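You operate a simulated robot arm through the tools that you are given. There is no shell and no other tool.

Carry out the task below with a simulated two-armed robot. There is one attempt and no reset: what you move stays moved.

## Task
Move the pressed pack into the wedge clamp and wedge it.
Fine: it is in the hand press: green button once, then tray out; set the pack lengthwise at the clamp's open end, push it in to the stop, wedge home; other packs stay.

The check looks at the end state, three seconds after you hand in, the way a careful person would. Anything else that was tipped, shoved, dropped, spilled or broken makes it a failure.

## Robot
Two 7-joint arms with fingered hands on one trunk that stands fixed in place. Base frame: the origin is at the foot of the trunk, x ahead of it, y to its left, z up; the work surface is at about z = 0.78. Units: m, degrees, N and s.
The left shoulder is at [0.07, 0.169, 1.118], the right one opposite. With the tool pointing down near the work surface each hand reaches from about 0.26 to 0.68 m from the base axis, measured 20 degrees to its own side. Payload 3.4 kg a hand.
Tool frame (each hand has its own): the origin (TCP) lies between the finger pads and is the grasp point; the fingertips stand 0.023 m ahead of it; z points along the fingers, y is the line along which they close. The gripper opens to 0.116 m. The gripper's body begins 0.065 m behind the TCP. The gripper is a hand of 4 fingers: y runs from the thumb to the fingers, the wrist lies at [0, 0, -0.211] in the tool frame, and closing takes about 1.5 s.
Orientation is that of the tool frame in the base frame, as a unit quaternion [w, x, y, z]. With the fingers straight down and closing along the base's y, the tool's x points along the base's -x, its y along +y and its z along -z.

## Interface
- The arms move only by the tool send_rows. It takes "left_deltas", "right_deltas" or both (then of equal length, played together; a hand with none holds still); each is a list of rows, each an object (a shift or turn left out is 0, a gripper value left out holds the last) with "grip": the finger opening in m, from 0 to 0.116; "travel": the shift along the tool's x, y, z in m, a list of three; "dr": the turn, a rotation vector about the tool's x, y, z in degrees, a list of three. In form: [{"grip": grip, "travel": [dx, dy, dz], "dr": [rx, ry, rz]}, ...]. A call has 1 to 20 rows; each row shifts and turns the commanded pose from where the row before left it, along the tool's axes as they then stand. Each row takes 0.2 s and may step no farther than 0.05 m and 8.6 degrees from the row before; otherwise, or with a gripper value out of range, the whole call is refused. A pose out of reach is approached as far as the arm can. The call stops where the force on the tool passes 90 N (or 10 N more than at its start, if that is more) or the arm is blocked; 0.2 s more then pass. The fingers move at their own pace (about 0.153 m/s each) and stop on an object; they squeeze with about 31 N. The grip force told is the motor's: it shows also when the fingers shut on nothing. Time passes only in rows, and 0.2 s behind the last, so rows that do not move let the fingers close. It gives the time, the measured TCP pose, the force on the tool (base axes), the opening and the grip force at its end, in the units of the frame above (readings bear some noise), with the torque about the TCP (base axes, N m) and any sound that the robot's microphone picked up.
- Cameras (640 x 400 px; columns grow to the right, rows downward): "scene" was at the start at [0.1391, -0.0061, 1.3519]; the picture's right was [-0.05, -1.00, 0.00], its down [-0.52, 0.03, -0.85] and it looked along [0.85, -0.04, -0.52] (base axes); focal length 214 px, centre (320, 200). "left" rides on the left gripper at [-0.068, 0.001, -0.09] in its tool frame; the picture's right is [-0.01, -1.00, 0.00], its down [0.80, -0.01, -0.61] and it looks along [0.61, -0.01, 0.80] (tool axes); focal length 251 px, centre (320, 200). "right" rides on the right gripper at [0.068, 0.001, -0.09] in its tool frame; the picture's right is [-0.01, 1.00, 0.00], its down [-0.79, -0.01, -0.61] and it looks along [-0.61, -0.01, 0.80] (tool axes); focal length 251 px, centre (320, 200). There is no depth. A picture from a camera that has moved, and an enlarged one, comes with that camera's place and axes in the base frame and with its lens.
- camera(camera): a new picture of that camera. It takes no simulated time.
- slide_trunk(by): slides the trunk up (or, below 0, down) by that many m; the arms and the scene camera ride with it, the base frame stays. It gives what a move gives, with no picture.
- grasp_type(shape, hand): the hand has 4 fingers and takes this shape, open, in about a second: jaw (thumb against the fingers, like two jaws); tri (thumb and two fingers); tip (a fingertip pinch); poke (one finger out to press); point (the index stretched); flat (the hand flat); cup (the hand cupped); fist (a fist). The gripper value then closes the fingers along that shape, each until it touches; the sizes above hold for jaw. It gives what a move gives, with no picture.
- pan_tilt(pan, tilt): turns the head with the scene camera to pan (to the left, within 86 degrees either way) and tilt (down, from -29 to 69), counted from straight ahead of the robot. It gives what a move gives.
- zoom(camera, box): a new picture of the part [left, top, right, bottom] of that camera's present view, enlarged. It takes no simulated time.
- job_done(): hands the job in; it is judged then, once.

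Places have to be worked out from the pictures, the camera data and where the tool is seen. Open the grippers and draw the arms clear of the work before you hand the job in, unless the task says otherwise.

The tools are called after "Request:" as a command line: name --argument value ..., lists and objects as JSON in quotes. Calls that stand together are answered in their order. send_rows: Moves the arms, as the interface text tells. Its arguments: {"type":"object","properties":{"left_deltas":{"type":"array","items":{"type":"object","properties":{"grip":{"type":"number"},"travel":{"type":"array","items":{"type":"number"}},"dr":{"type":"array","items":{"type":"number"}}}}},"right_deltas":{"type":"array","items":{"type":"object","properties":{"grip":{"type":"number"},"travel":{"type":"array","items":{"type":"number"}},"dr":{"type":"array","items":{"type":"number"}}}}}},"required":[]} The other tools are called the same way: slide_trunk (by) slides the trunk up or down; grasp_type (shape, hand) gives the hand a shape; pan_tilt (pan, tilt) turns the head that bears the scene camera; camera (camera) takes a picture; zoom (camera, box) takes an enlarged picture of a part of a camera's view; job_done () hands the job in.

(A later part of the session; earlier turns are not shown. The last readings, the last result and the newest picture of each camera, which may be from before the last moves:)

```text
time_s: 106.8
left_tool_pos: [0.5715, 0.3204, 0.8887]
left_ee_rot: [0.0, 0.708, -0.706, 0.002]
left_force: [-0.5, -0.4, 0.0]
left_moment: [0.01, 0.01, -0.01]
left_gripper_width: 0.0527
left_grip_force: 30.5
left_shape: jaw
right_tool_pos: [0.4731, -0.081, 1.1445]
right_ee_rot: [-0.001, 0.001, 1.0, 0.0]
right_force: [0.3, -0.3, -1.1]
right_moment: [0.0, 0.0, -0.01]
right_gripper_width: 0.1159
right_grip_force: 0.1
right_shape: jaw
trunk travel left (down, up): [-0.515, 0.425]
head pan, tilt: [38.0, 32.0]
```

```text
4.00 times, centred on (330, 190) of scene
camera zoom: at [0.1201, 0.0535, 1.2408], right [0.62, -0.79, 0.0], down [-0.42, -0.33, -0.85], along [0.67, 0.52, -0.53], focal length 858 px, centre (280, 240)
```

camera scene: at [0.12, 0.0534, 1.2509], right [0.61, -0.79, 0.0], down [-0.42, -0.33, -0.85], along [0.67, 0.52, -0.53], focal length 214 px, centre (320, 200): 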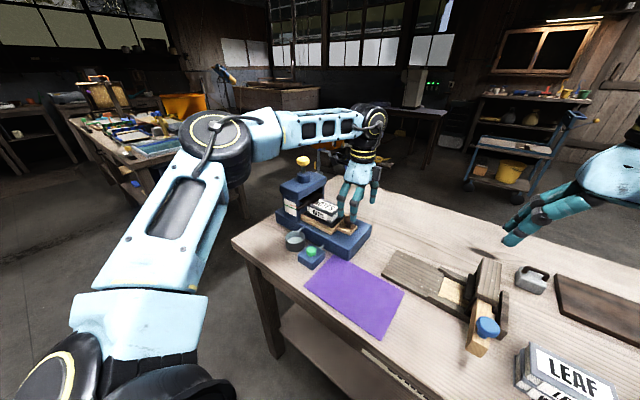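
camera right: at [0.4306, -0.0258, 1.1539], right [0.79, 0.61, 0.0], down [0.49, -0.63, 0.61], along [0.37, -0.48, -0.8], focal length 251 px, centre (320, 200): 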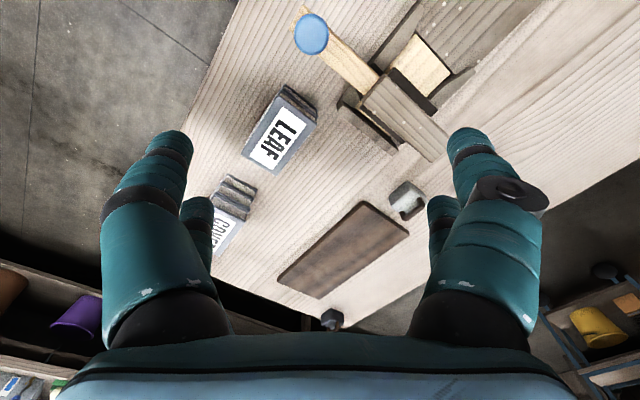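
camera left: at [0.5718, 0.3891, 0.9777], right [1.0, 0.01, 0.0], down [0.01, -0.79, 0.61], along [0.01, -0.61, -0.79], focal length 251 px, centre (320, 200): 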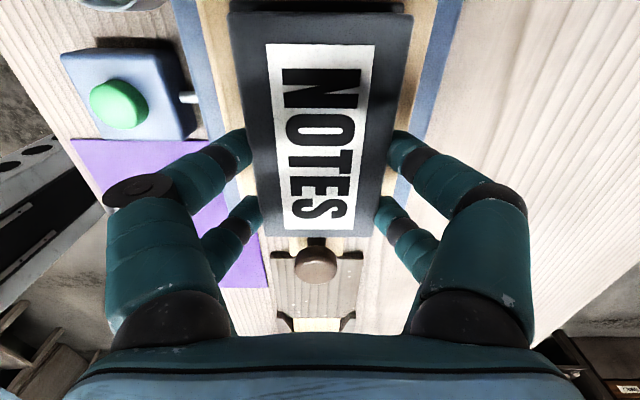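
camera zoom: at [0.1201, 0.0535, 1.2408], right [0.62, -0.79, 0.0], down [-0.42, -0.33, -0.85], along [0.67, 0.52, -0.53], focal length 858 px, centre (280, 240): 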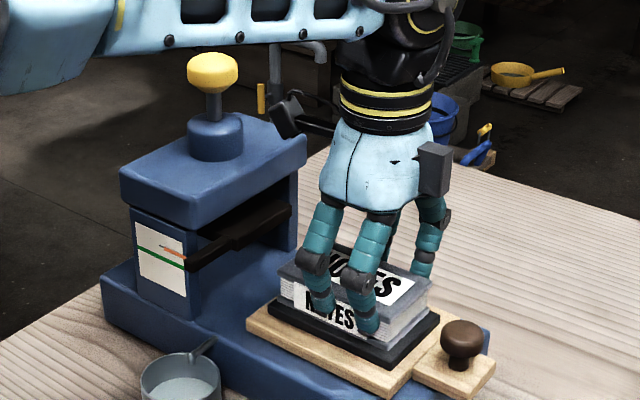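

The grip is firm at a width of 0.0527 m. I'll lift 2 cm and check that the pack comes up level without the pad.

Request:
send_rows --left_deltas '[{"travel": [0, 0, -0.01]}, {"travel": [0, 0, -0.015]}, {}]'

Request:
camera --camera "left"

Request:
zoom --camera "scene" --box '[280, 140, 380, 240]'

```text
time_s: 107.6
left_tool_pos: [0.5739, 0.3188, 0.9145]
left_ee_rot: [0.001, 0.707, -0.707, 0.002]
left_force: [0.1, 0.1, -1.4]
left_moment: [-0.05, 0.03, 0.02]
left_gripper_width: 0.053
left_grip_force: 30.4
left_shape: jaw
right_tool_pos: [0.4724, -0.0806, 1.1433]
right_ee_rot: [-0.001, 0.001, 1.0, 0.001]
right_force: [-0.5, 0.5, 0.1]
right_moment: [0.02, -0.01, 0.0]
right_gripper_width: 0.1158
right_grip_force: 0.1
right_shape: jaw
trunk travel left (down, up): [-0.515, 0.425]
head pan, tilt: [38.0, 32.0]
```

```text
taken
camera left: at [0.5735, 0.3879, 1.0026], right [1.0, 0.01, 0.0], down [0.01, -0.79, 0.61], along [0.01, -0.61, -0.79], focal length 251 px, centre (320, 200)
```

left: 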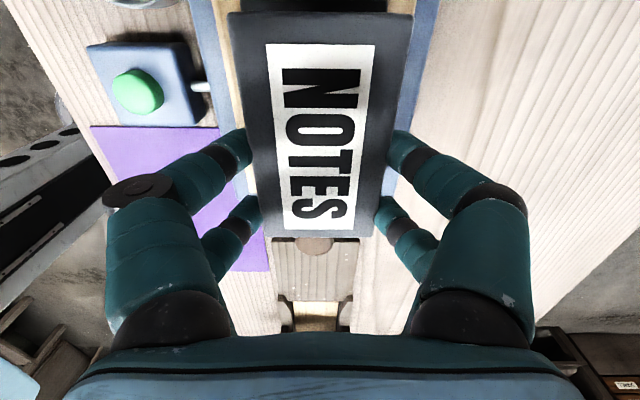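

```text
4.00 times, centred on (330, 190) of scene
camera zoom: at [0.1203, 0.0537, 1.2408], right [0.62, -0.79, 0.0], down [-0.42, -0.33, -0.85], along [0.67, 0.52, -0.53], focal length 858 px, centre (280, 240)
```

zoom: 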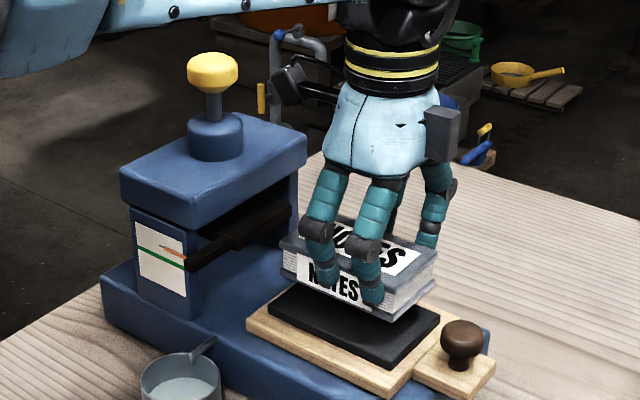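

The pack lifted level and the pad stayed on the tray. I'll carry it up and back towards the open area over the cloth, staying within the left arm's limits.

Request:
send_rows --left_deltas '[{"travel": [0, 0.01, -0.025]}, {"travel": [0, 0.015, -0.025]}, {"travel": [0.01, 0.02, -0.02]}, {"travel": [0.02, 0.02, -0.015]}, {"travel": [0.025, 0.02, 0]}, {"travel": [0.025, 0.02, 0]}, {"travel": [0.025, 0.02, 0]}, {"travel": [0.025, 0.018, 0]}, {}]'

Request:
camera --camera "left"

Request:
camera --camera "scene"

```text
time_s: 109.6
left_tool_pos: [0.428, 0.1921, 0.9978]
left_ee_rot: [0.001, 0.707, -0.707, 0.002]
left_force: [-0.3, 0.4, -1.7]
left_moment: [0.01, 0.02, 0.02]
left_gripper_width: 0.0527
left_grip_force: 31.1
left_shape: jaw
right_tool_pos: [0.4734, -0.0796, 1.1441]
right_ee_rot: [-0.001, 0.001, 1.0, 0.0]
right_force: [-0.3, 0.0, -0.4]
right_moment: [-0.03, -0.03, 0.0]
right_gripper_width: 0.116
right_grip_force: 0.1
right_shape: jaw
trunk travel left (down, up): [-0.515, 0.425]
head pan, tilt: [38.0, 32.0]
```

```text
taken
camera left: at [0.4284, 0.2598, 1.0863], right [1.0, 0.01, 0.0], down [0.01, -0.79, 0.61], along [0.01, -0.61, -0.79], focal length 251 px, centre (320, 200)
```

left: 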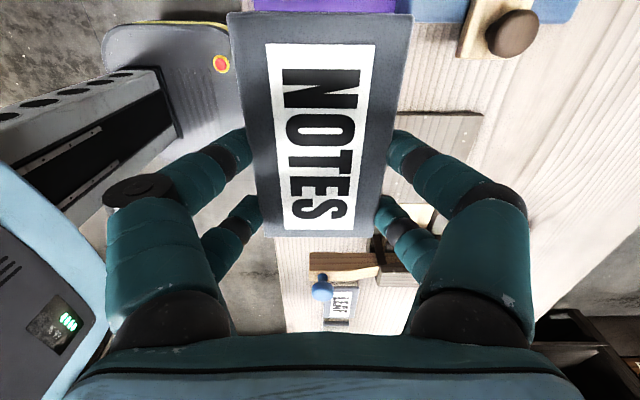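

```text
taken
camera scene: at [0.1202, 0.0539, 1.2408], right [0.62, -0.79, 0.0], down [-0.42, -0.33, -0.85], along [0.67, 0.52, -0.53], focal length 214 px, centre (320, 200)
```

scene: 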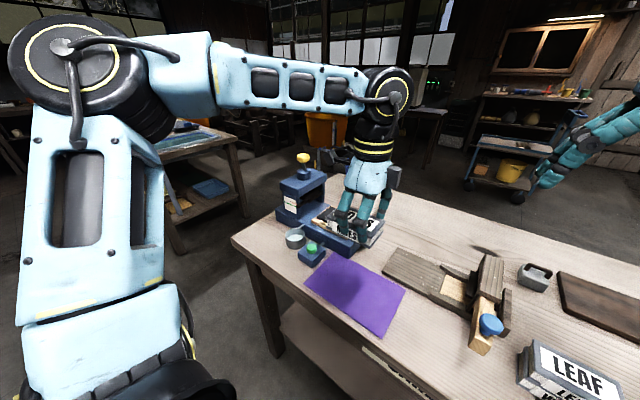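

I'm holding the pack at (0.428, 0.192). I'll lower the trunk again so the left arm can reach further in at table height, then set the pack down on the flat purple cloth, which is the only clear spot both hands can reach.

Request:
zoom --camera "scene" --box '[290, 245, 420, 345]'

Request:
slide_trunk --by -0.09

Request:
send_rows --left_deltas '[{"travel": [0.02, 0.003, 0]}, {"travel": [0.02, 0.003, 0]}, {"travel": [0.015, 0.002, 0]}, {}]'

Request:
camera --camera "left"

```text
4.00 times, centred on (355, 295) of scene
camera zoom: at [0.1202, 0.0539, 1.2408], right [0.62, -0.79, 0.0], down [-0.42, -0.33, -0.85], along [0.67, 0.52, -0.53], focal length 858 px, centre (180, -180)
```

zoom: 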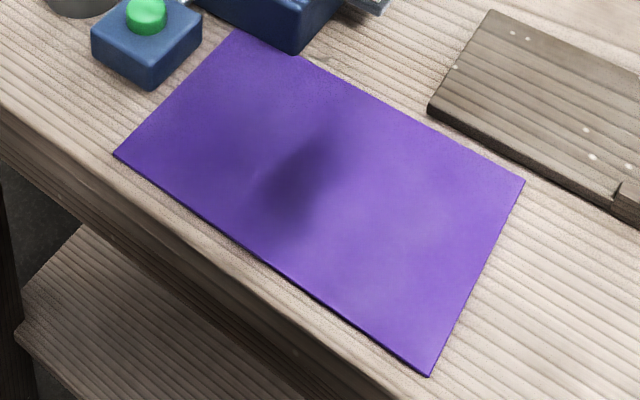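

```text
time_s: 110.9
left_tool_pos: [0.4279, 0.1917, 0.9071]
left_ee_rot: [0.0, 0.708, -0.706, 0.001]
left_force: [0.1, -0.1, -0.8]
left_moment: [-0.01, 0.0, -0.01]
left_gripper_width: 0.0523
left_grip_force: 31.0
left_shape: jaw
right_tool_pos: [0.4727, -0.0807, 1.0538]
right_ee_rot: [0.001, 0.002, 1.0, 0.0]
right_force: [0.0, 0.2, -0.6]
right_moment: [0.03, 0.03, -0.01]
right_gripper_width: 0.1161
right_grip_force: 0.0
right_shape: jaw
trunk travel left (down, up): [-0.425, 0.515]
head pan, tilt: [38.0, 32.0]
```

```text
time_s: 111.9
left_tool_pos: [0.4195, 0.1353, 0.9085]
left_ee_rot: [0.001, 0.708, -0.706, 0.002]
left_force: [0.2, 0.0, -0.7]
left_moment: [-0.02, 0.03, -0.02]
left_gripper_width: 0.0523
left_grip_force: 31.1
left_shape: jaw
right_tool_pos: [0.4719, -0.0805, 1.0538]
right_ee_rot: [-0.001, 0.001, 1.0, -0.001]
right_force: [-0.9, 0.4, 0.7]
right_moment: [0.02, 0.01, -0.06]
right_gripper_width: 0.1159
right_grip_force: 0.2
right_shape: jaw
trunk travel left (down, up): [-0.425, 0.515]
head pan, tilt: [38.0, 32.0]
```

```text
taken
camera left: at [0.4193, 0.2046, 0.9973], right [1.0, 0.01, 0.0], down [0.01, -0.79, 0.61], along [0.01, -0.61, -0.79], focal length 251 px, centre (320, 200)
```

left: 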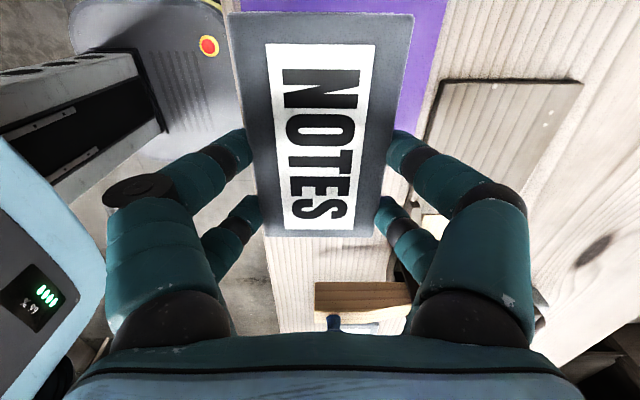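

The arm reaches here cleanly. I'll lower the pack towards the cloth and slow down for contact.

Request:
send_rows --left_deltas '[{"travel": [0, 0, 0.04]}, {"travel": [0, 0, 0.035]}, {"travel": [0, 0, 0.01]}, {}]'

Request:
zoom --camera "scene" --box '[280, 200, 440, 340]'

```text
time_s: 112.9
left_tool_pos: [0.4178, 0.134, 0.8232]
left_ee_rot: [0.001, 0.707, -0.707, 0.002]
left_force: [-0.3, -0.4, -1.7]
left_moment: [-0.05, -0.03, 0.01]
left_gripper_width: 0.0524
left_grip_force: 30.8
left_shape: jaw
right_tool_pos: [0.473, -0.0811, 1.0544]
right_ee_rot: [0.0, 0.0, 1.0, 0.0]
right_force: [0.7, -0.8, 0.5]
right_moment: [0.0, -0.02, 0.02]
right_gripper_width: 0.1157
right_grip_force: 0.1
right_shape: jaw
trunk travel left (down, up): [-0.425, 0.515]
head pan, tilt: [38.0, 32.0]
```

```text
2.86 times, centred on (360, 270) of scene
camera zoom: at [0.12, 0.0535, 1.1508], right [0.62, -0.79, 0.0], down [-0.42, -0.33, -0.85], along [0.67, 0.52, -0.53], focal length 613 px, centre (206, 0)
```

zoom: 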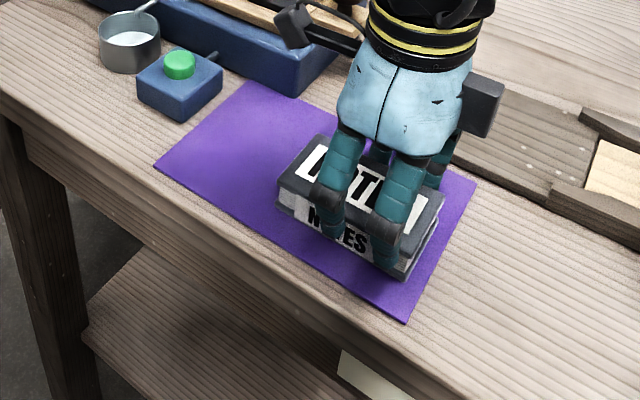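

Still no contact at z=0.823. I'll step down a few millimetres at a time until the force shows the pack is resting.

Request:
send_rows --left_deltas '[{"travel": [0, 0, 0.005]}, {"travel": [0, 0, 0.004]}, {}]'

Request:
send_rows --left_deltas '[{"travel": [0, 0, 0.003]}, {}]'

```text
time_s: 113.7
left_tool_pos: [0.4156, 0.1341, 0.8201]
left_ee_rot: [-0.004, 0.708, -0.707, 0.007]
left_force: [8.8, 4.7, 58.7]
left_moment: [0.14, -0.39, 0.02]
left_gripper_width: 0.0543
left_grip_force: 30.5
left_shape: jaw
right_tool_pos: [0.4683, -0.0828, 1.0567]
right_ee_rot: [0.002, 0.001, 1.0, 0.001]
right_force: [0.0, -0.1, -0.2]
right_moment: [0.0, 0.01, -0.01]
right_gripper_width: 0.116
right_grip_force: 0.1
right_shape: jaw
trunk travel left (down, up): [-0.425, 0.515]
head pan, tilt: [38.0, 32.0]
```

```text
time_s: 114.3
left_tool_pos: [0.4167, 0.1331, 0.8179]
left_ee_rot: [-0.005, 0.708, -0.706, 0.007]
left_force: [5.9, 5.9, 81.4]
left_moment: [0.18, -0.55, -0.01]
left_gripper_width: 0.0547
left_grip_force: 31.3
left_shape: jaw
right_tool_pos: [0.4658, -0.0842, 1.0576]
right_ee_rot: [0.003, 0.001, 1.0, 0.001]
right_force: [-0.1, -0.5, -0.5]
right_moment: [-0.02, 0.01, -0.01]
right_gripper_width: 0.1161
right_grip_force: 0.2
right_shape: jaw
trunk travel left (down, up): [-0.425, 0.515]
head pan, tilt: [38.0, 32.0]
```

Contact came at z≈0.821, so the pack is taller than I thought, about 0.04 m, and I pressed down harder than needed. I'll back off those few millimetres at once to unload it before releasing.

Request:
send_rows --left_deltas '[{"travel": [0, 0, -0.006]}, {"travel": [0, 0, -0.003]}, {}]'

Request:
zoom --camera "scene" --box '[280, 200, 440, 340]'

```text
time_s: 115.1
left_tool_pos: [0.4169, 0.1338, 0.8206]
left_ee_rot: [-0.001, 0.707, -0.707, 0.0]
left_force: [-2.3, -5.1, 21.3]
left_moment: [-0.05, -0.32, 0.02]
left_gripper_width: 0.0545
left_grip_force: 31.1
left_shape: jaw
right_tool_pos: [0.4705, -0.0827, 1.0543]
right_ee_rot: [0.001, 0.0, 1.0, 0.001]
right_force: [0.2, 1.0, -0.4]
right_moment: [0.01, -0.01, 0.02]
right_gripper_width: 0.1159
right_grip_force: 0.1
right_shape: jaw
trunk travel left (down, up): [-0.425, 0.515]
head pan, tilt: [38.0, 32.0]
```

```text
2.86 times, centred on (360, 270) of scene
camera zoom: at [0.117, 0.0516, 1.1508], right [0.62, -0.79, 0.0], down [-0.42, -0.32, -0.85], along [0.67, 0.52, -0.53], focal length 613 px, centre (206, 0)
```

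zoom: 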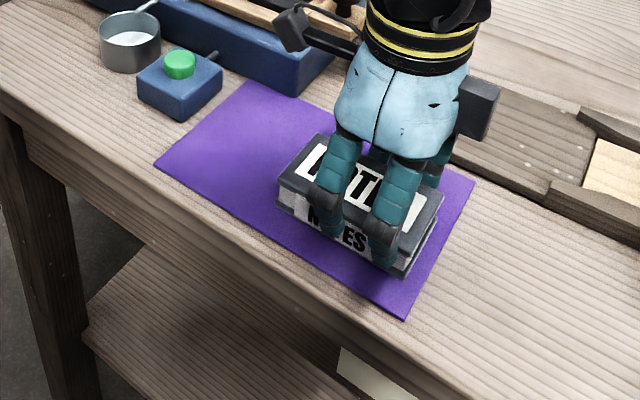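

There's still 21 N down, so I'll raise about 2 mm more and then open the fingers.

Request:
send_rows --left_deltas '[{"travel": [0, 0, -0.0025]}, {}]'

Request:
send_rows --left_deltas '[{"grip": 0.09}, {}, {}, {}]'

Request:
camera --camera "left"

Request:
zoom --camera "scene" --box '[280, 200, 440, 340]'

```text
time_s: 115.7
left_tool_pos: [0.4204, 0.1373, 0.822]
left_ee_rot: [0.0, 0.708, -0.707, 0.001]
left_force: [0.5, 0.3, -1.7]
left_moment: [-0.05, 0.0, 0.0]
left_gripper_width: 0.0541
left_grip_force: 30.7
left_shape: jaw
right_tool_pos: [0.4742, -0.0798, 1.0538]
right_ee_rot: [-0.001, 0.001, 1.0, 0.0]
right_force: [-0.4, -0.2, -0.4]
right_moment: [0.01, -0.01, 0.02]
right_gripper_width: 0.1158
right_grip_force: 0.0
right_shape: jaw
trunk travel left (down, up): [-0.425, 0.515]
head pan, tilt: [38.0, 32.0]
```

```text
time_s: 116.7
left_tool_pos: [0.4206, 0.1373, 0.8234]
left_ee_rot: [-0.001, -0.707, 0.707, -0.002]
left_force: [0.5, 0.1, -0.2]
left_moment: [-0.02, -0.03, 0.01]
left_gripper_width: 0.0898
left_grip_force: 0.1
left_shape: jaw
right_tool_pos: [0.4719, -0.0802, 1.0537]
right_ee_rot: [0.0, 0.001, 1.0, 0.001]
right_force: [0.1, -0.5, -0.3]
right_moment: [0.02, -0.01, 0.01]
right_gripper_width: 0.1157
right_grip_force: 0.1
right_shape: jaw
trunk travel left (down, up): [-0.425, 0.515]
head pan, tilt: [38.0, 32.0]
```

```text
taken
camera left: at [0.4202, 0.2056, 0.9113], right [1.0, 0.01, 0.0], down [0.01, -0.79, 0.61], along [0.01, -0.61, -0.79], focal length 251 px, centre (320, 200)
```

left: 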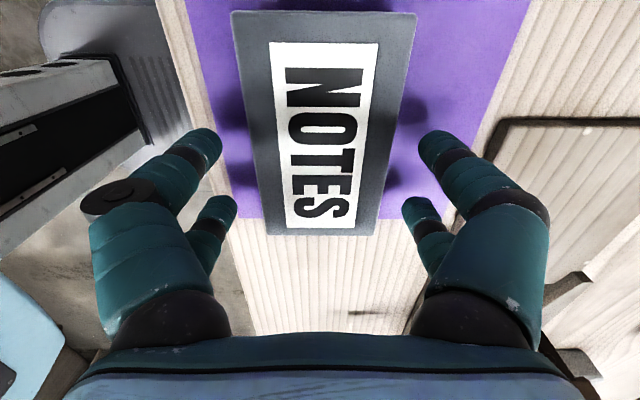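

```text
2.86 times, centred on (360, 270) of scene
camera zoom: at [0.1199, 0.0535, 1.1509], right [0.62, -0.79, 0.0], down [-0.42, -0.33, -0.85], along [0.67, 0.52, -0.53], focal length 613 px, centre (206, 0)
```

zoom: 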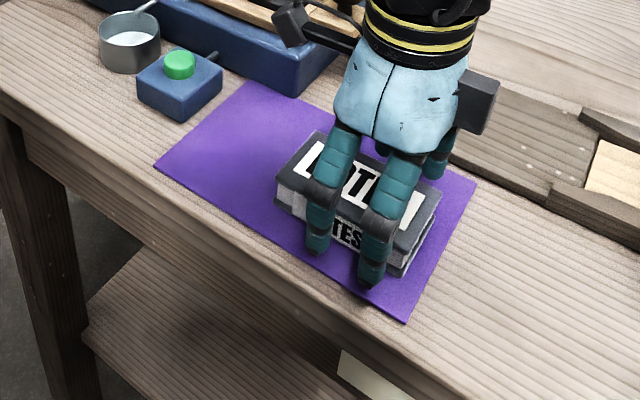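

The pack rests flat on the cloth at about (0.4225, 0.160), with its top near z=0.82. I'll raise the left hand straight up and move it away to the left.

Request:
send_rows --left_deltas '[{"travel": [0, 0, -0.03]}, {"travel": [0, 0, -0.04]}, {"travel": [0, 0, -0.045]}, {"travel": [0, 0, -0.045]}, {"travel": [-0.03, 0, -0.03]}, {"travel": [-0.045, 0, 0]}, {"travel": [-0.045, 0, 0]}, {"travel": [-0.045, 0, 0]}, {"travel": [-0.045, 0, 0]}, {}]'

Request:
camera --camera "scene"

Request:
zoom --camera "scene" --box '[270, 180, 510, 340]'

```text
time_s: 118.9
left_tool_pos: [0.4201, 0.3453, 1.0103]
left_ee_rot: [0.0, 0.707, -0.707, 0.001]
left_force: [-0.4, 0.4, 0.7]
left_moment: [0.0, -0.01, 0.0]
left_gripper_width: 0.0897
left_grip_force: 0.2
left_shape: jaw
right_tool_pos: [0.4732, -0.0807, 1.0535]
right_ee_rot: [0.0, 0.001, 1.0, 0.001]
right_force: [0.1, 0.2, 0.4]
right_moment: [0.0, -0.01, -0.01]
right_gripper_width: 0.1157
right_grip_force: 0.1
right_shape: jaw
trunk travel left (down, up): [-0.425, 0.515]
head pan, tilt: [38.0, 32.0]
```

```text
taken
camera scene: at [0.1199, 0.0529, 1.1509], right [0.62, -0.79, 0.0], down [-0.42, -0.33, -0.85], along [0.67, 0.52, -0.53], focal length 214 px, centre (320, 200)
```

scene: 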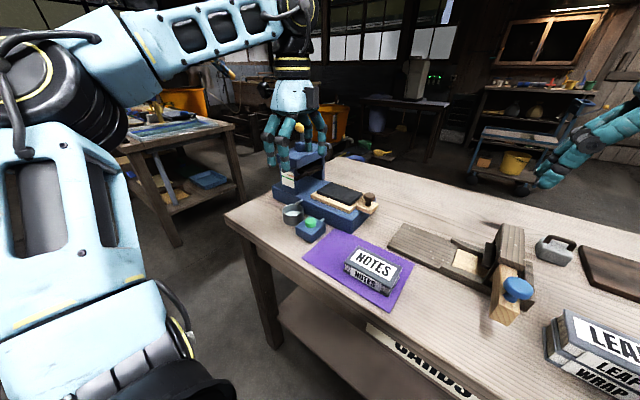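

```text
2.50 times, centred on (390, 260) of scene
camera zoom: at [0.1199, 0.0529, 1.1509], right [0.62, -0.79, 0.0], down [-0.42, -0.33, -0.85], along [0.67, 0.52, -0.53], focal length 536 px, centre (145, 50)
```

zoom: 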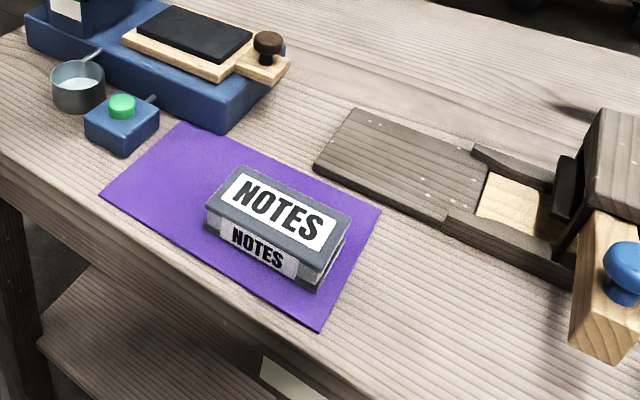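

The left side looks tidy. Now I'll turn the right hand -270° in free air, so it can hold the pack along its length with the camera facing the press.

Request:
send_rows --right_deltas '[{"dr": [0, 0, -8.4]}, {"dr": [0, 0, -8.4]}, {"dr": [0, 0, -8.4]}, {"dr": [0, 0, -8.4]}, {"dr": [0, 0, -8.4]}, {"dr": [0, 0, -8.4]}, {"dr": [0, 0, -8.4]}, {"dr": [0, 0, -8.4]}, {"dr": [0, 0, -8.4]}, {"dr": [0, 0, -8.4]}, {"dr": [0, 0, -8.4]}, {"dr": [0, 0, -8.4]}, {"dr": [0, 0, -8.4]}, {"dr": [0, 0, -8.4]}, {"dr": [0, 0, -8.4]}, {"dr": [0, 0, -8.4]}]'

Request:
send_rows --right_deltas '[{"dr": [0, 0, -8.4]}, {"dr": [0, 0, -8.4]}, {"dr": [0, 0, -8.4]}, {"dr": [0, 0, -8.4]}, {"dr": [0, 0, -8.4]}, {"dr": [0, 0, -8.4]}, {"dr": [0, 0, -8.4]}, {"dr": [0, 0, -8.4]}, {"dr": [0, 0, -8.4]}, {"dr": [0, 0, -8.4]}, {"dr": [0, 0, -8.4]}, {"dr": [0, 0, -8.4]}, {"dr": [0, 0, -8.4]}, {"dr": [0, 0, -8.4]}, {"dr": [0, 0, -8.4]}, {"dr": [0, 0, -8.4]}, {"dr": [0, 0, -1.2]}, {}]'

Request:
camera --camera "right"

Request:
pan_tilt --pan 12 --tilt 36

Request:
camera --camera "scene"

```text
time_s: 122.3
left_tool_pos: [0.421, 0.3448, 1.0093]
left_ee_rot: [0.001, 0.708, -0.706, 0.003]
left_force: [-0.2, 0.5, -0.2]
left_moment: [-0.01, 0.01, 0.0]
left_gripper_width: 0.0898
left_grip_force: 0.0
left_shape: jaw
right_tool_pos: [0.4728, -0.0805, 1.0554]
right_ee_rot: [0.0, 0.922, -0.386, -0.001]
right_force: [-0.4, -0.3, -0.6]
right_moment: [0.02, 0.0, 0.0]
right_gripper_width: 0.1157
right_grip_force: 0.0
right_shape: jaw
trunk travel left (down, up): [-0.425, 0.515]
head pan, tilt: [38.0, 32.0]
```

```text
time_s: 126.1
left_tool_pos: [0.4216, 0.3452, 1.0102]
left_ee_rot: [0.001, 0.708, -0.706, 0.002]
left_force: [0.4, -1.1, 0.2]
left_moment: [-0.01, 0.0, 0.01]
left_gripper_width: 0.0899
left_grip_force: 0.1
left_shape: jaw
right_tool_pos: [0.473, -0.0802, 1.0541]
right_ee_rot: [-0.001, 0.707, 0.707, -0.001]
right_force: [0.2, -0.4, -0.4]
right_moment: [0.0, 0.0, 0.01]
right_gripper_width: 0.1158
right_grip_force: 0.0
right_shape: jaw
trunk travel left (down, up): [-0.425, 0.515]
head pan, tilt: [38.0, 32.0]
```

```text
taken
camera right: at [0.4742, -0.0119, 1.1446], right [1.0, -0.01, 0.0], down [-0.01, -0.8, 0.61], along [-0.01, -0.61, -0.8], focal length 251 px, centre (320, 200)
```

right: 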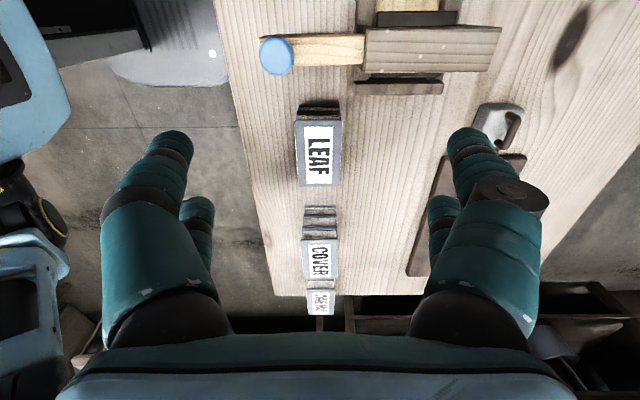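

```text
time_s: 127.0
left_tool_pos: [0.4208, 0.3456, 1.0109]
left_ee_rot: [0.001, 0.707, -0.707, 0.001]
left_force: [-1.1, -0.2, 0.0]
left_moment: [0.03, -0.01, 0.01]
left_gripper_width: 0.0898
left_grip_force: 0.1
left_shape: jaw
right_tool_pos: [0.4728, -0.0806, 1.0541]
right_ee_rot: [0.0, 0.708, 0.707, -0.001]
right_force: [0.2, -0.7, -0.2]
right_moment: [0.01, -0.01, 0.01]
right_gripper_width: 0.1159
right_grip_force: 0.0
right_shape: jaw
trunk travel left (down, up): [-0.425, 0.515]
head pan, tilt: [12.0, 36.0]
```

```text
taken
camera scene: at [0.1349, 0.0167, 1.1447], right [0.21, -0.98, 0.0], down [-0.57, -0.12, -0.81], along [0.79, 0.17, -0.59], focal length 214 px, centre (320, 200)
```

scene: 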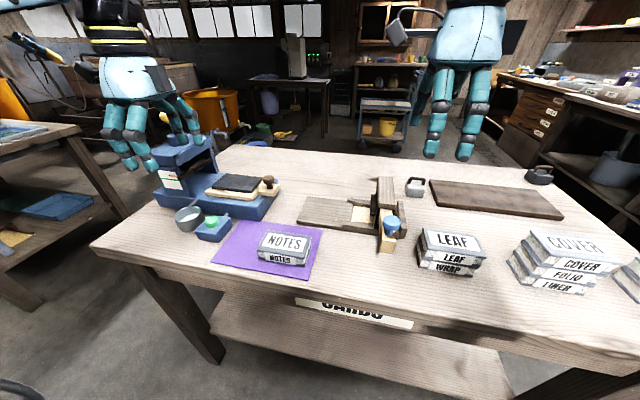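

The turn worked and the pack on the cloth is in easy range. Let me study the clamp closely from here, since the pack is about 0.04 m tall.

Request:
zoom --camera "scene" --box '[295, 165, 425, 265]'

Request:
zoom --camera "right" --box '[240, 0, 520, 120]'

```text
4.00 times, centred on (360, 215) of scene
camera zoom: at [0.1349, 0.0167, 1.1447], right [0.21, -0.98, 0.0], down [-0.57, -0.12, -0.81], along [0.79, 0.17, -0.59], focal length 858 px, centre (160, 140)
```

zoom: 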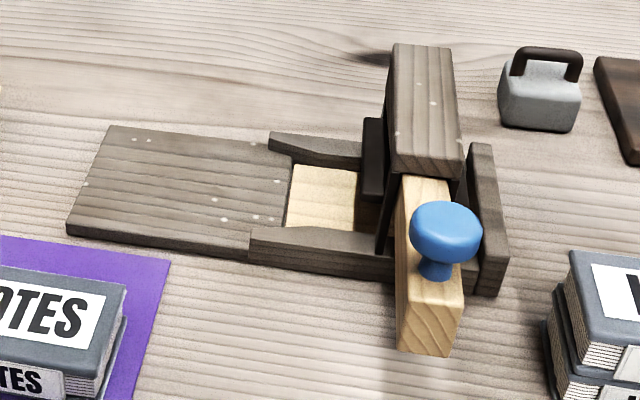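

```text
2.29 times, centred on (380, 60) of right
camera zoom: at [0.4742, -0.0119, 1.1447], right [1.0, -0.01, 0.0], down [-0.01, -0.8, 0.61], along [-0.01, -0.61, -0.8], focal length 575 px, centre (183, 520)
```

zoom: 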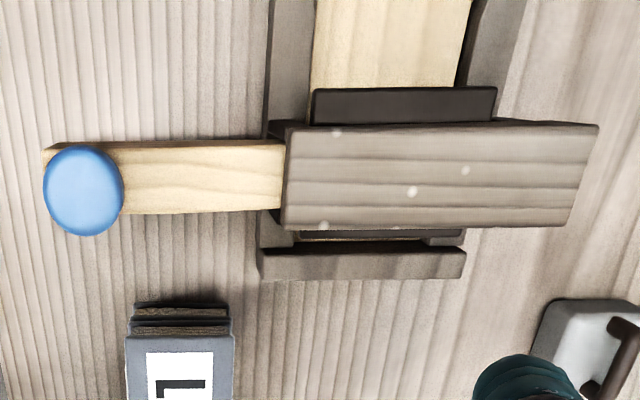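

I need to see the opening under the dark pressure plate. I'll bring the left hand's camera round to look along the bed into the clamp from the open end.

Request:
send_rows --left_deltas '[{"travel": [0.02, -0.03, 0.02]}, {"travel": [0.025, -0.03, 0.02]}, {"travel": [0.025, -0.03, 0.02]}, {"travel": [0.02, -0.03, 0.015]}, {"dr": [0, 8.4, 0]}, {"dr": [0, 8.4, 0]}, {"dr": [0, 8.4, 0]}, {}]'

Request:
camera --camera "left"

```text
time_s: 128.8
left_tool_pos: [0.539, 0.2553, 0.9369]
left_ee_rot: [0.154, 0.69, -0.689, 0.157]
left_force: [-0.1, -0.1, 0.6]
left_moment: [-0.04, -0.02, 0.07]
left_gripper_width: 0.0897
left_grip_force: 0.0
left_shape: jaw
right_tool_pos: [0.4734, -0.0812, 1.0549]
right_ee_rot: [-0.001, 0.707, 0.707, -0.001]
right_force: [-0.9, -0.3, -0.4]
right_moment: [0.01, 0.0, 0.02]
right_gripper_width: 0.1159
right_grip_force: 0.1
right_shape: jaw
trunk travel left (down, up): [-0.425, 0.515]
head pan, tilt: [12.0, 36.0]
```

```text
taken
camera left: at [0.5396, 0.3555, 0.9871], right [1.0, 0.01, 0.0], down [0.01, -0.46, 0.89], along [0.01, -0.89, -0.46], focal length 251 px, centre (320, 200)
```

left: 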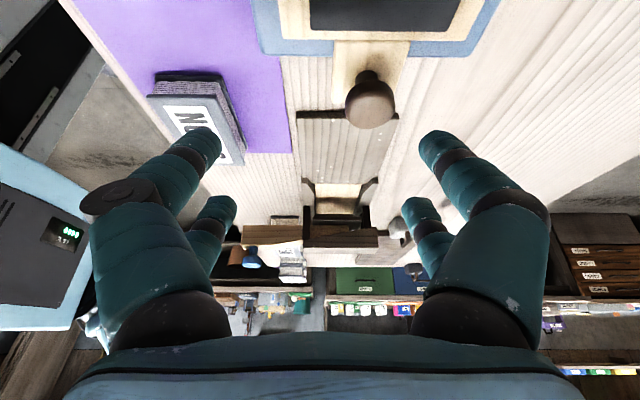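

Request:
zoom --camera "left" --box '[270, 90, 420, 260]'

Request:
zoom --camera "left" --box '[290, 160, 390, 260]'

```text
2.35 times, centred on (345, 175) of left
camera zoom: at [0.5396, 0.3555, 0.9871], right [1.0, 0.01, 0.0], down [0.01, -0.46, 0.89], along [0.01, -0.89, -0.46], focal length 592 px, centre (261, 259)
```

zoom: 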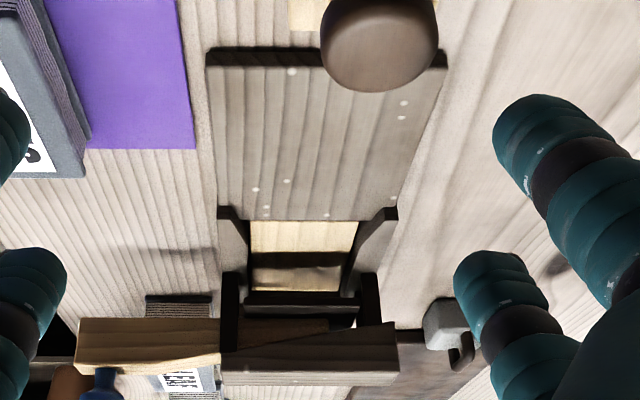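

```text
4.00 times, centred on (340, 210) of left
camera zoom: at [0.5396, 0.3555, 0.9871], right [1.0, 0.01, 0.0], down [0.01, -0.46, 0.89], along [0.01, -0.89, -0.46], focal length 1006 px, centre (240, 160)
```

zoom: 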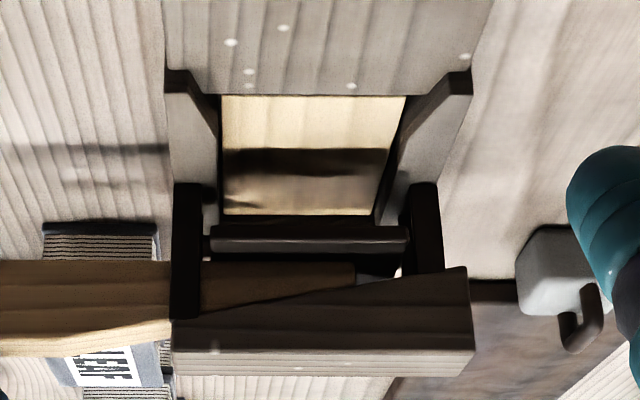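

The opening under the plate looks about 0.035 m high, so I need the pack's true height. I'll zoom in on the pack from the head camera.

Request:
zoom --camera "scene" --box '[245, 215, 325, 285]'

Request:
zoom --camera "left" --box '[130, 50, 270, 180]'

```text
5.71 times, centred on (285, 250) of scene
camera zoom: at [0.135, 0.0161, 1.1447], right [0.21, -0.98, 0.0], down [-0.58, -0.12, -0.81], along [0.79, 0.17, -0.59], focal length 1226 px, centre (520, -86)
```

zoom: 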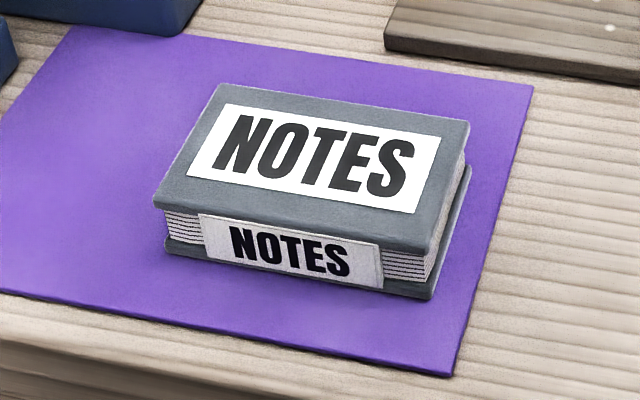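

```text
3.08 times, centred on (200, 115) of left
camera zoom: at [0.5396, 0.3555, 0.9871], right [1.0, 0.01, 0.0], down [0.01, -0.46, 0.89], along [0.01, -0.89, -0.46], focal length 774 px, centre (689, 462)
```

zoom: 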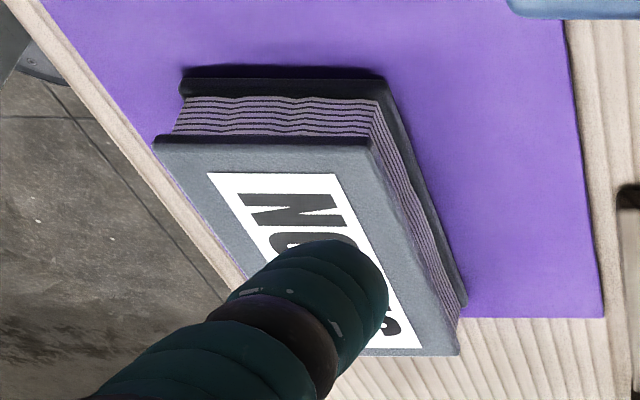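

Working from this view, the pack is about 0.0615 × 0.0975 × 0.026 m, spanning x 0.389–0.4505 and y 0.105–0.2025. It should fit both the opening and the channel. I'll withdraw the left hand, then bring the right hand over the pack with a slight tilt.

Request:
send_rows --left_deltas '[{"travel": [-0.02, 0.02, -0.03]}, {"travel": [-0.02, 0.02, -0.03]}, {"dr": [0, -8.4, 0]}, {"dr": [0, -8.4, 0]}, {"dr": [0, -8.4, 0]}, {"travel": [-0.03, 0.03, 0]}, {"travel": [-0.03, 0.03, 0]}, {}]' --right_deltas '[{"dr": [0, 6, 0]}, {"dr": [0, 6, 0]}, {"travel": [0.035, -0.008, 0.0]}, {"travel": [0.035, -0.008, 0.0]}, {"travel": [0.035, -0.008, 0.0]}, {"travel": [0.035, -0.008, 0.0]}, {"travel": [0.035, -0.01, 0.0]}, {}]'

Request:
camera --camera "right"

Request:
camera --camera "scene"

```text
time_s: 130.6
left_tool_pos: [0.4409, 0.3759, 0.9748]
left_ee_rot: [0.0, 0.707, -0.707, 0.001]
left_force: [-0.2, -0.6, 0.2]
left_moment: [0.02, -0.02, -0.02]
left_gripper_width: 0.0899
left_grip_force: 0.0
left_shape: jaw
right_tool_pos: [0.4194, 0.0808, 1.0818]
right_ee_rot: [-0.077, 0.705, 0.701, 0.075]
right_force: [0.1, 0.1, 0.0]
right_moment: [-0.02, -0.01, -0.05]
right_gripper_width: 0.1158
right_grip_force: 0.1
right_shape: jaw
right hand out of reach, approached as far as the arm can: row 7
trunk travel left (down, up): [-0.425, 0.515]
head pan, tilt: [12.0, 36.0]
```

```text
taken
camera right: at [0.4218, 0.1289, 1.1853], right [1.0, -0.02, 0.0], down [-0.01, -0.91, 0.42], along [-0.01, -0.42, -0.91], focal length 251 px, centre (320, 200)
```

right: 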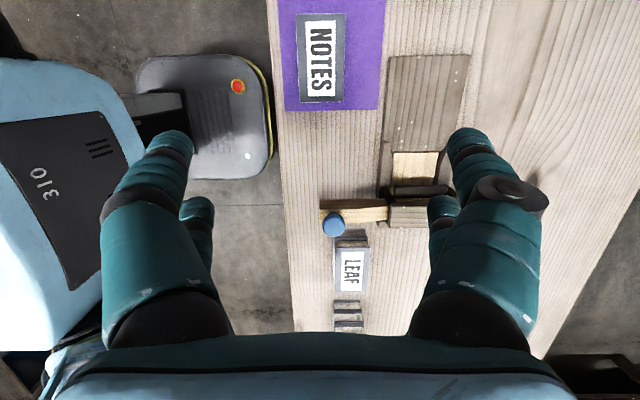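

```text
taken
camera scene: at [0.1355, 0.0165, 1.1446], right [0.21, -0.98, 0.0], down [-0.58, -0.12, -0.81], along [0.79, 0.17, -0.59], focal length 214 px, centre (320, 200)
```

scene: 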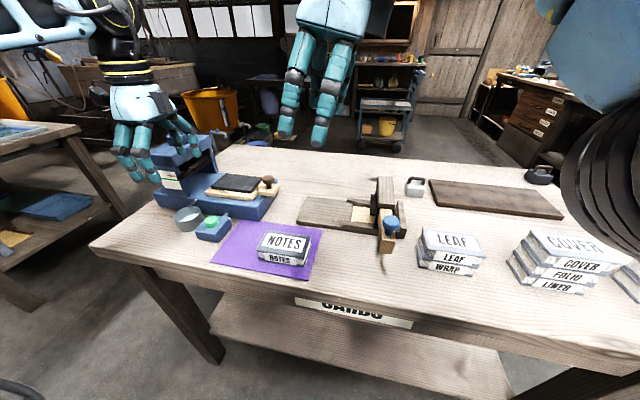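

The limit there was only height. Coming down will ease it, so I'll lower the right hand towards the pack at (0.42, 0.142, 0.90).

Request:
send_rows --right_deltas '[{"travel": [0.0042, 0, 0.0381]}, {"travel": [0.0042, 0, 0.0381]}, {"travel": [0.0042, 0, 0.0381]}, {"travel": [0.0042, 0, 0.0381]}, {"travel": [0.0042, 0, 0.0381]}, {}]'

Request:
camera --camera "right"

Request:
camera --camera "scene"

```text
time_s: 132.0
left_tool_pos: [0.4399, 0.3753, 0.9748]
left_ee_rot: [-0.001, 0.708, -0.706, 0.003]
left_force: [0.3, 0.5, -0.2]
left_moment: [0.0, 0.02, -0.05]
left_gripper_width: 0.0898
left_grip_force: 0.0
left_shape: jaw
right_tool_pos: [0.4183, 0.1437, 0.9004]
right_ee_rot: [-0.075, 0.704, 0.702, 0.076]
right_force: [0.3, -0.8, -0.1]
right_moment: [-0.01, -0.04, -0.02]
right_gripper_width: 0.1156
right_grip_force: 0.0
right_shape: jaw
trunk travel left (down, up): [-0.425, 0.515]
head pan, tilt: [12.0, 36.0]
```

```text
taken
camera right: at [0.419, 0.1917, 1.0027], right [1.0, -0.01, 0.0], down [-0.01, -0.9, 0.43], along [-0.01, -0.43, -0.9], focal length 251 px, centre (320, 200)
```

right: 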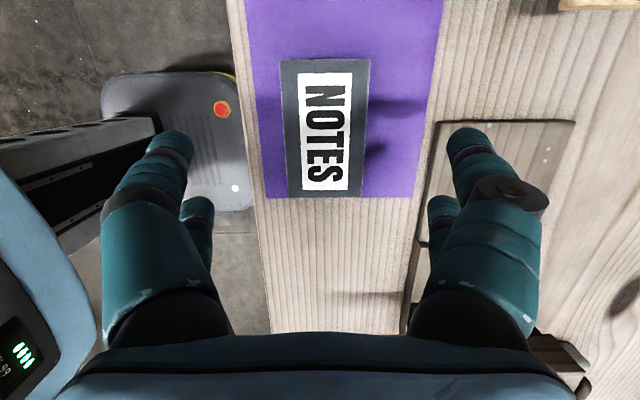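

```text
taken
camera scene: at [0.1345, 0.0164, 1.1447], right [0.21, -0.98, 0.0], down [-0.57, -0.12, -0.81], along [0.79, 0.17, -0.59], focal length 214 px, centre (320, 200)
```

scene: 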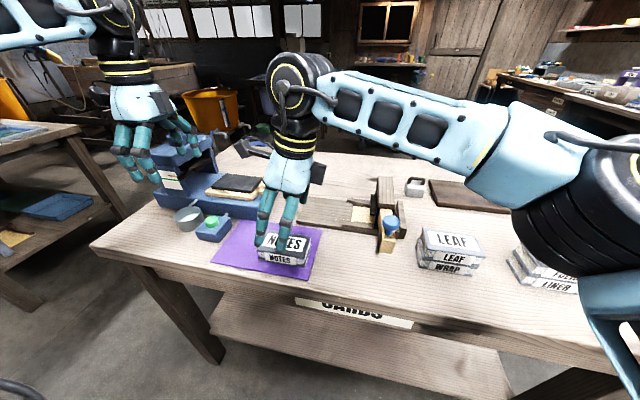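

The right camera confirms the pack centre at about (0.421, 0.153). I'll lower the open fingers down beside it.

Request:
send_rows --right_deltas '[{"travel": [-0.0075, 0.0025, 0.0342], "grip": 0.1}, {"travel": [-0.0075, 0, 0.0342]}, {}]'

Request:
camera --camera "right"

Request:
zoom --camera "scene" --box '[220, 190, 340, 290]'

```text
time_s: 132.8
left_tool_pos: [0.4399, 0.3769, 0.9755]
left_ee_rot: [0.0, 0.708, -0.706, 0.002]
left_force: [0.1, -0.4, -0.2]
left_moment: [0.01, -0.01, 0.06]
left_gripper_width: 0.0898
left_grip_force: 0.2
left_shape: jaw
right_tool_pos: [0.4224, 0.1433, 0.8316]
right_ee_rot: [-0.073, 0.704, 0.703, 0.075]
right_force: [-0.3, -0.5, 0.3]
right_moment: [-0.03, -0.01, -0.01]
right_gripper_width: 0.1003
right_grip_force: 0.0
right_shape: jaw
trunk travel left (down, up): [-0.425, 0.515]
head pan, tilt: [12.0, 36.0]
```

```text
taken
camera right: at [0.4233, 0.1924, 0.934], right [1.0, -0.01, 0.0], down [-0.01, -0.9, 0.43], along [-0.01, -0.43, -0.9], focal length 251 px, centre (320, 200)
```

right: 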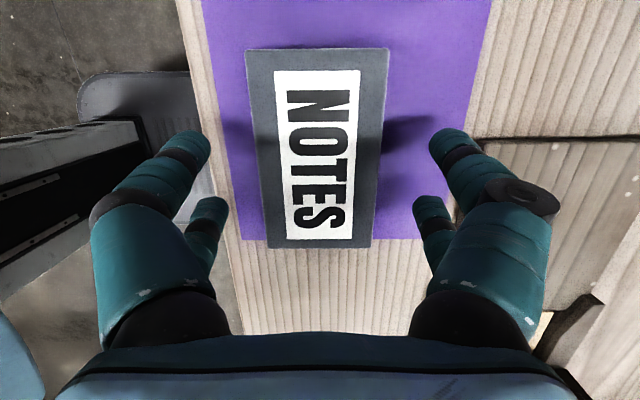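

```text
4.00 times, centred on (280, 240) of scene
camera zoom: at [0.1346, 0.0167, 1.1447], right [0.21, -0.98, 0.0], down [-0.57, -0.12, -0.81], along [0.79, 0.17, -0.59], focal length 858 px, centre (480, 40)
```

zoom: 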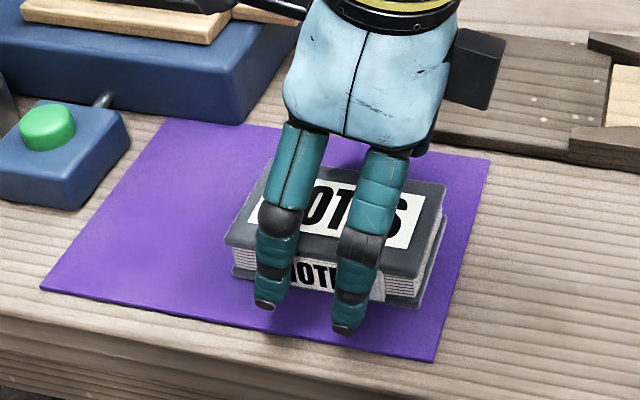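

The tips are about level with the lower part of the pack and just above the cloth. I'll lower 2.5 mm more and close.

Request:
send_rows --right_deltas '[{"travel": [-0.0005, 0, 0.0025]}, {"grip": 0.04}, {}, {}, {}, {}, {}]'

Request:
camera --camera "right"

Request:
zoom --camera "scene" --box '[220, 190, 340, 290]'

```text
time_s: 134.4
left_tool_pos: [0.44, 0.3759, 0.9758]
left_ee_rot: [-0.001, 0.707, -0.707, 0.002]
left_force: [-0.1, -0.4, 0.4]
left_moment: [-0.02, -0.02, -0.01]
left_gripper_width: 0.0899
left_grip_force: 0.1
left_shape: jaw
right_tool_pos: [0.421, 0.143, 0.8305]
right_ee_rot: [-0.075, 0.704, 0.703, 0.075]
right_force: [5.1, 2.1, 22.5]
right_moment: [1.24, -0.18, -0.15]
right_gripper_width: 0.0457
right_grip_force: 31.4
right_shape: jaw
trunk travel left (down, up): [-0.425, 0.515]
head pan, tilt: [12.0, 36.0]
```

```text
taken
camera right: at [0.4227, 0.1918, 0.9328], right [1.0, -0.01, 0.0], down [-0.01, -0.9, 0.43], along [0.0, -0.43, -0.91], focal length 251 px, centre (320, 200)
```

right: 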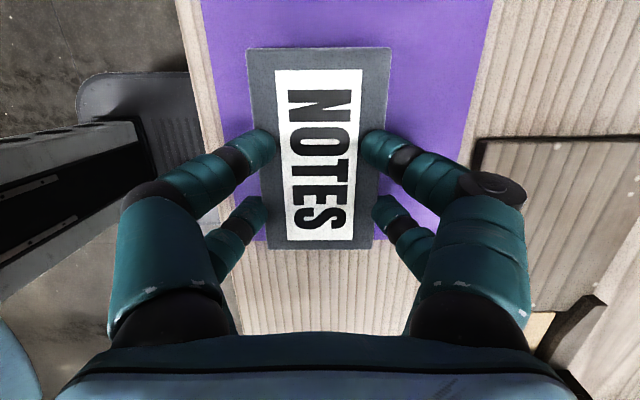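

```text
4.00 times, centred on (280, 240) of scene
camera zoom: at [0.1333, 0.0159, 1.1451], right [0.21, -0.98, 0.0], down [-0.57, -0.12, -0.81], along [0.79, 0.17, -0.59], focal length 858 px, centre (480, 40)
```

zoom: 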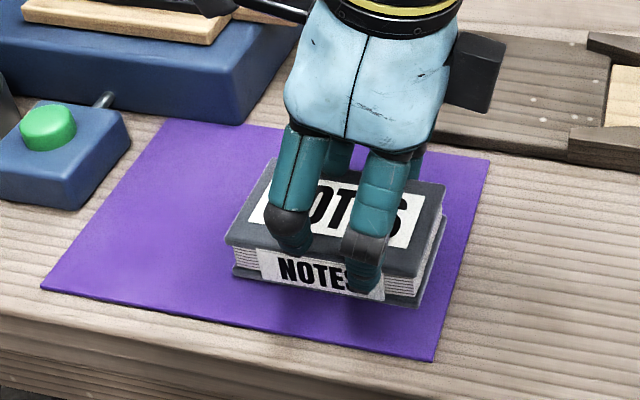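

The front finger pair closed on top of the cover because of the tilt, which isn't a safe hold. I'll open up, lift a little, take out most of the tilt and come down lower.

Request:
send_rows --right_deltas '[{"grip": 0.1}, {}, {}, {"travel": [0, 0, -0.02]}, {"dr": [0, -8.4, 0]}, {"dr": [0, -3.6, 0]}, {}]'

Request:
camera --camera "right"

Request:
zoom --camera "scene" --box '[220, 190, 340, 290]'

```text
time_s: 136.0
left_tool_pos: [0.4409, 0.3763, 0.9738]
left_ee_rot: [0.0, -0.707, 0.707, -0.002]
left_force: [-0.2, -0.2, 0.1]
left_moment: [0.01, -0.01, -0.01]
left_gripper_width: 0.0898
left_grip_force: 0.0
left_shape: jaw
right_tool_pos: [0.4223, 0.1386, 0.8467]
right_ee_rot: [0.0, 0.708, 0.706, -0.001]
right_force: [-0.6, 0.2, 0.1]
right_moment: [0.0, -0.02, -0.02]
right_gripper_width: 0.0999
right_grip_force: 0.0
right_shape: jaw
trunk travel left (down, up): [-0.425, 0.515]
head pan, tilt: [12.0, 36.0]
```

```text
taken
camera right: at [0.4237, 0.2075, 0.9367], right [1.0, -0.01, 0.0], down [-0.01, -0.79, 0.61], along [-0.01, -0.61, -0.79], focal length 251 px, centre (320, 200)
```

right: 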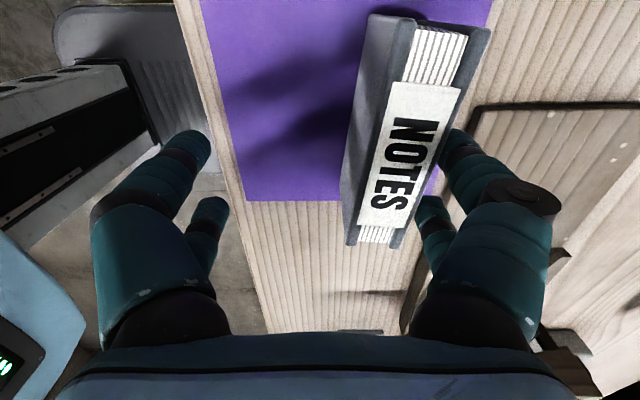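

```text
4.00 times, centred on (280, 240) of scene
camera zoom: at [0.135, 0.0168, 1.1446], right [0.21, -0.98, 0.0], down [-0.58, -0.12, -0.81], along [0.79, 0.17, -0.59], focal length 858 px, centre (480, 40)
```

zoom: 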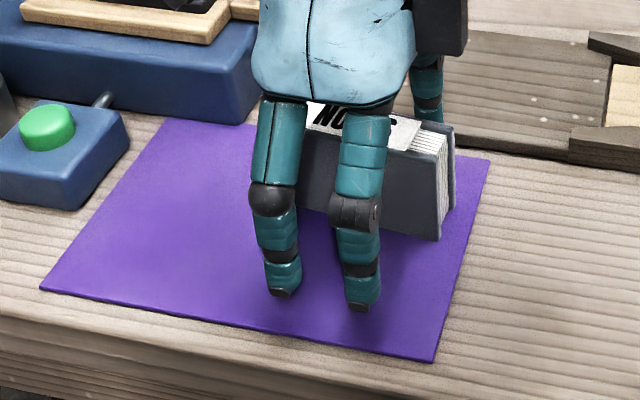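

The pack caught on a finger as I opened and is now standing on its long edge, spine up. I'll hold still and look carefully before deciding how to lay it back down.

Request:
zoom --camera "right" --box '[240, 0, 520, 260]'

Request:
zoom --camera "scene" --box '[260, 195, 350, 275]'

Request:
camera --camera "left"

```text
1.54 times, centred on (380, 130) of right
camera zoom: at [0.4237, 0.2075, 0.9367], right [1.0, -0.01, 0.0], down [-0.01, -0.79, 0.61], along [-0.01, -0.61, -0.79], focal length 387 px, centre (228, 308)
```

zoom: 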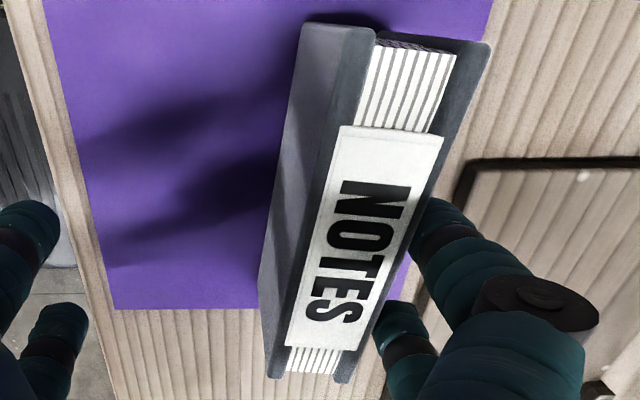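

```text
5.00 times, centred on (305, 235) of scene
camera zoom: at [0.135, 0.0168, 1.1446], right [0.21, -0.98, 0.0], down [-0.58, -0.12, -0.81], along [0.79, 0.17, -0.59], focal length 1072 px, centre (395, 25)
```

zoom: 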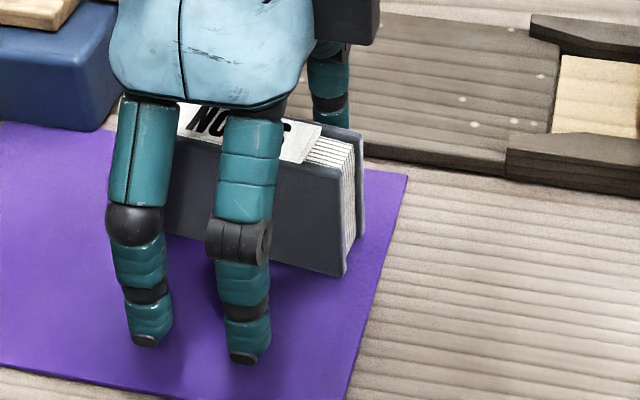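

```text
taken
camera left: at [0.4409, 0.4453, 1.0631], right [1.0, 0.01, 0.0], down [0.01, -0.79, 0.61], along [0.01, -0.61, -0.79], focal length 251 px, centre (320, 200)
```

left: 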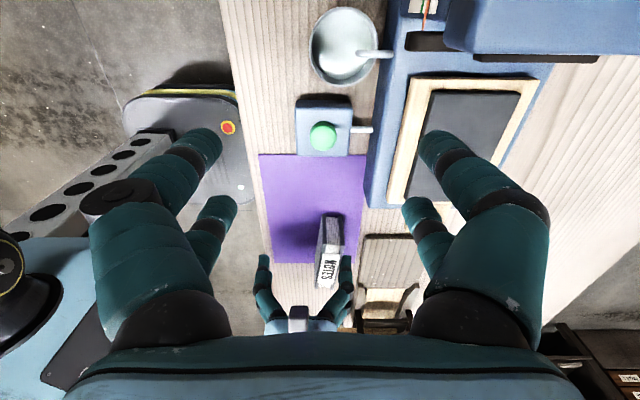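

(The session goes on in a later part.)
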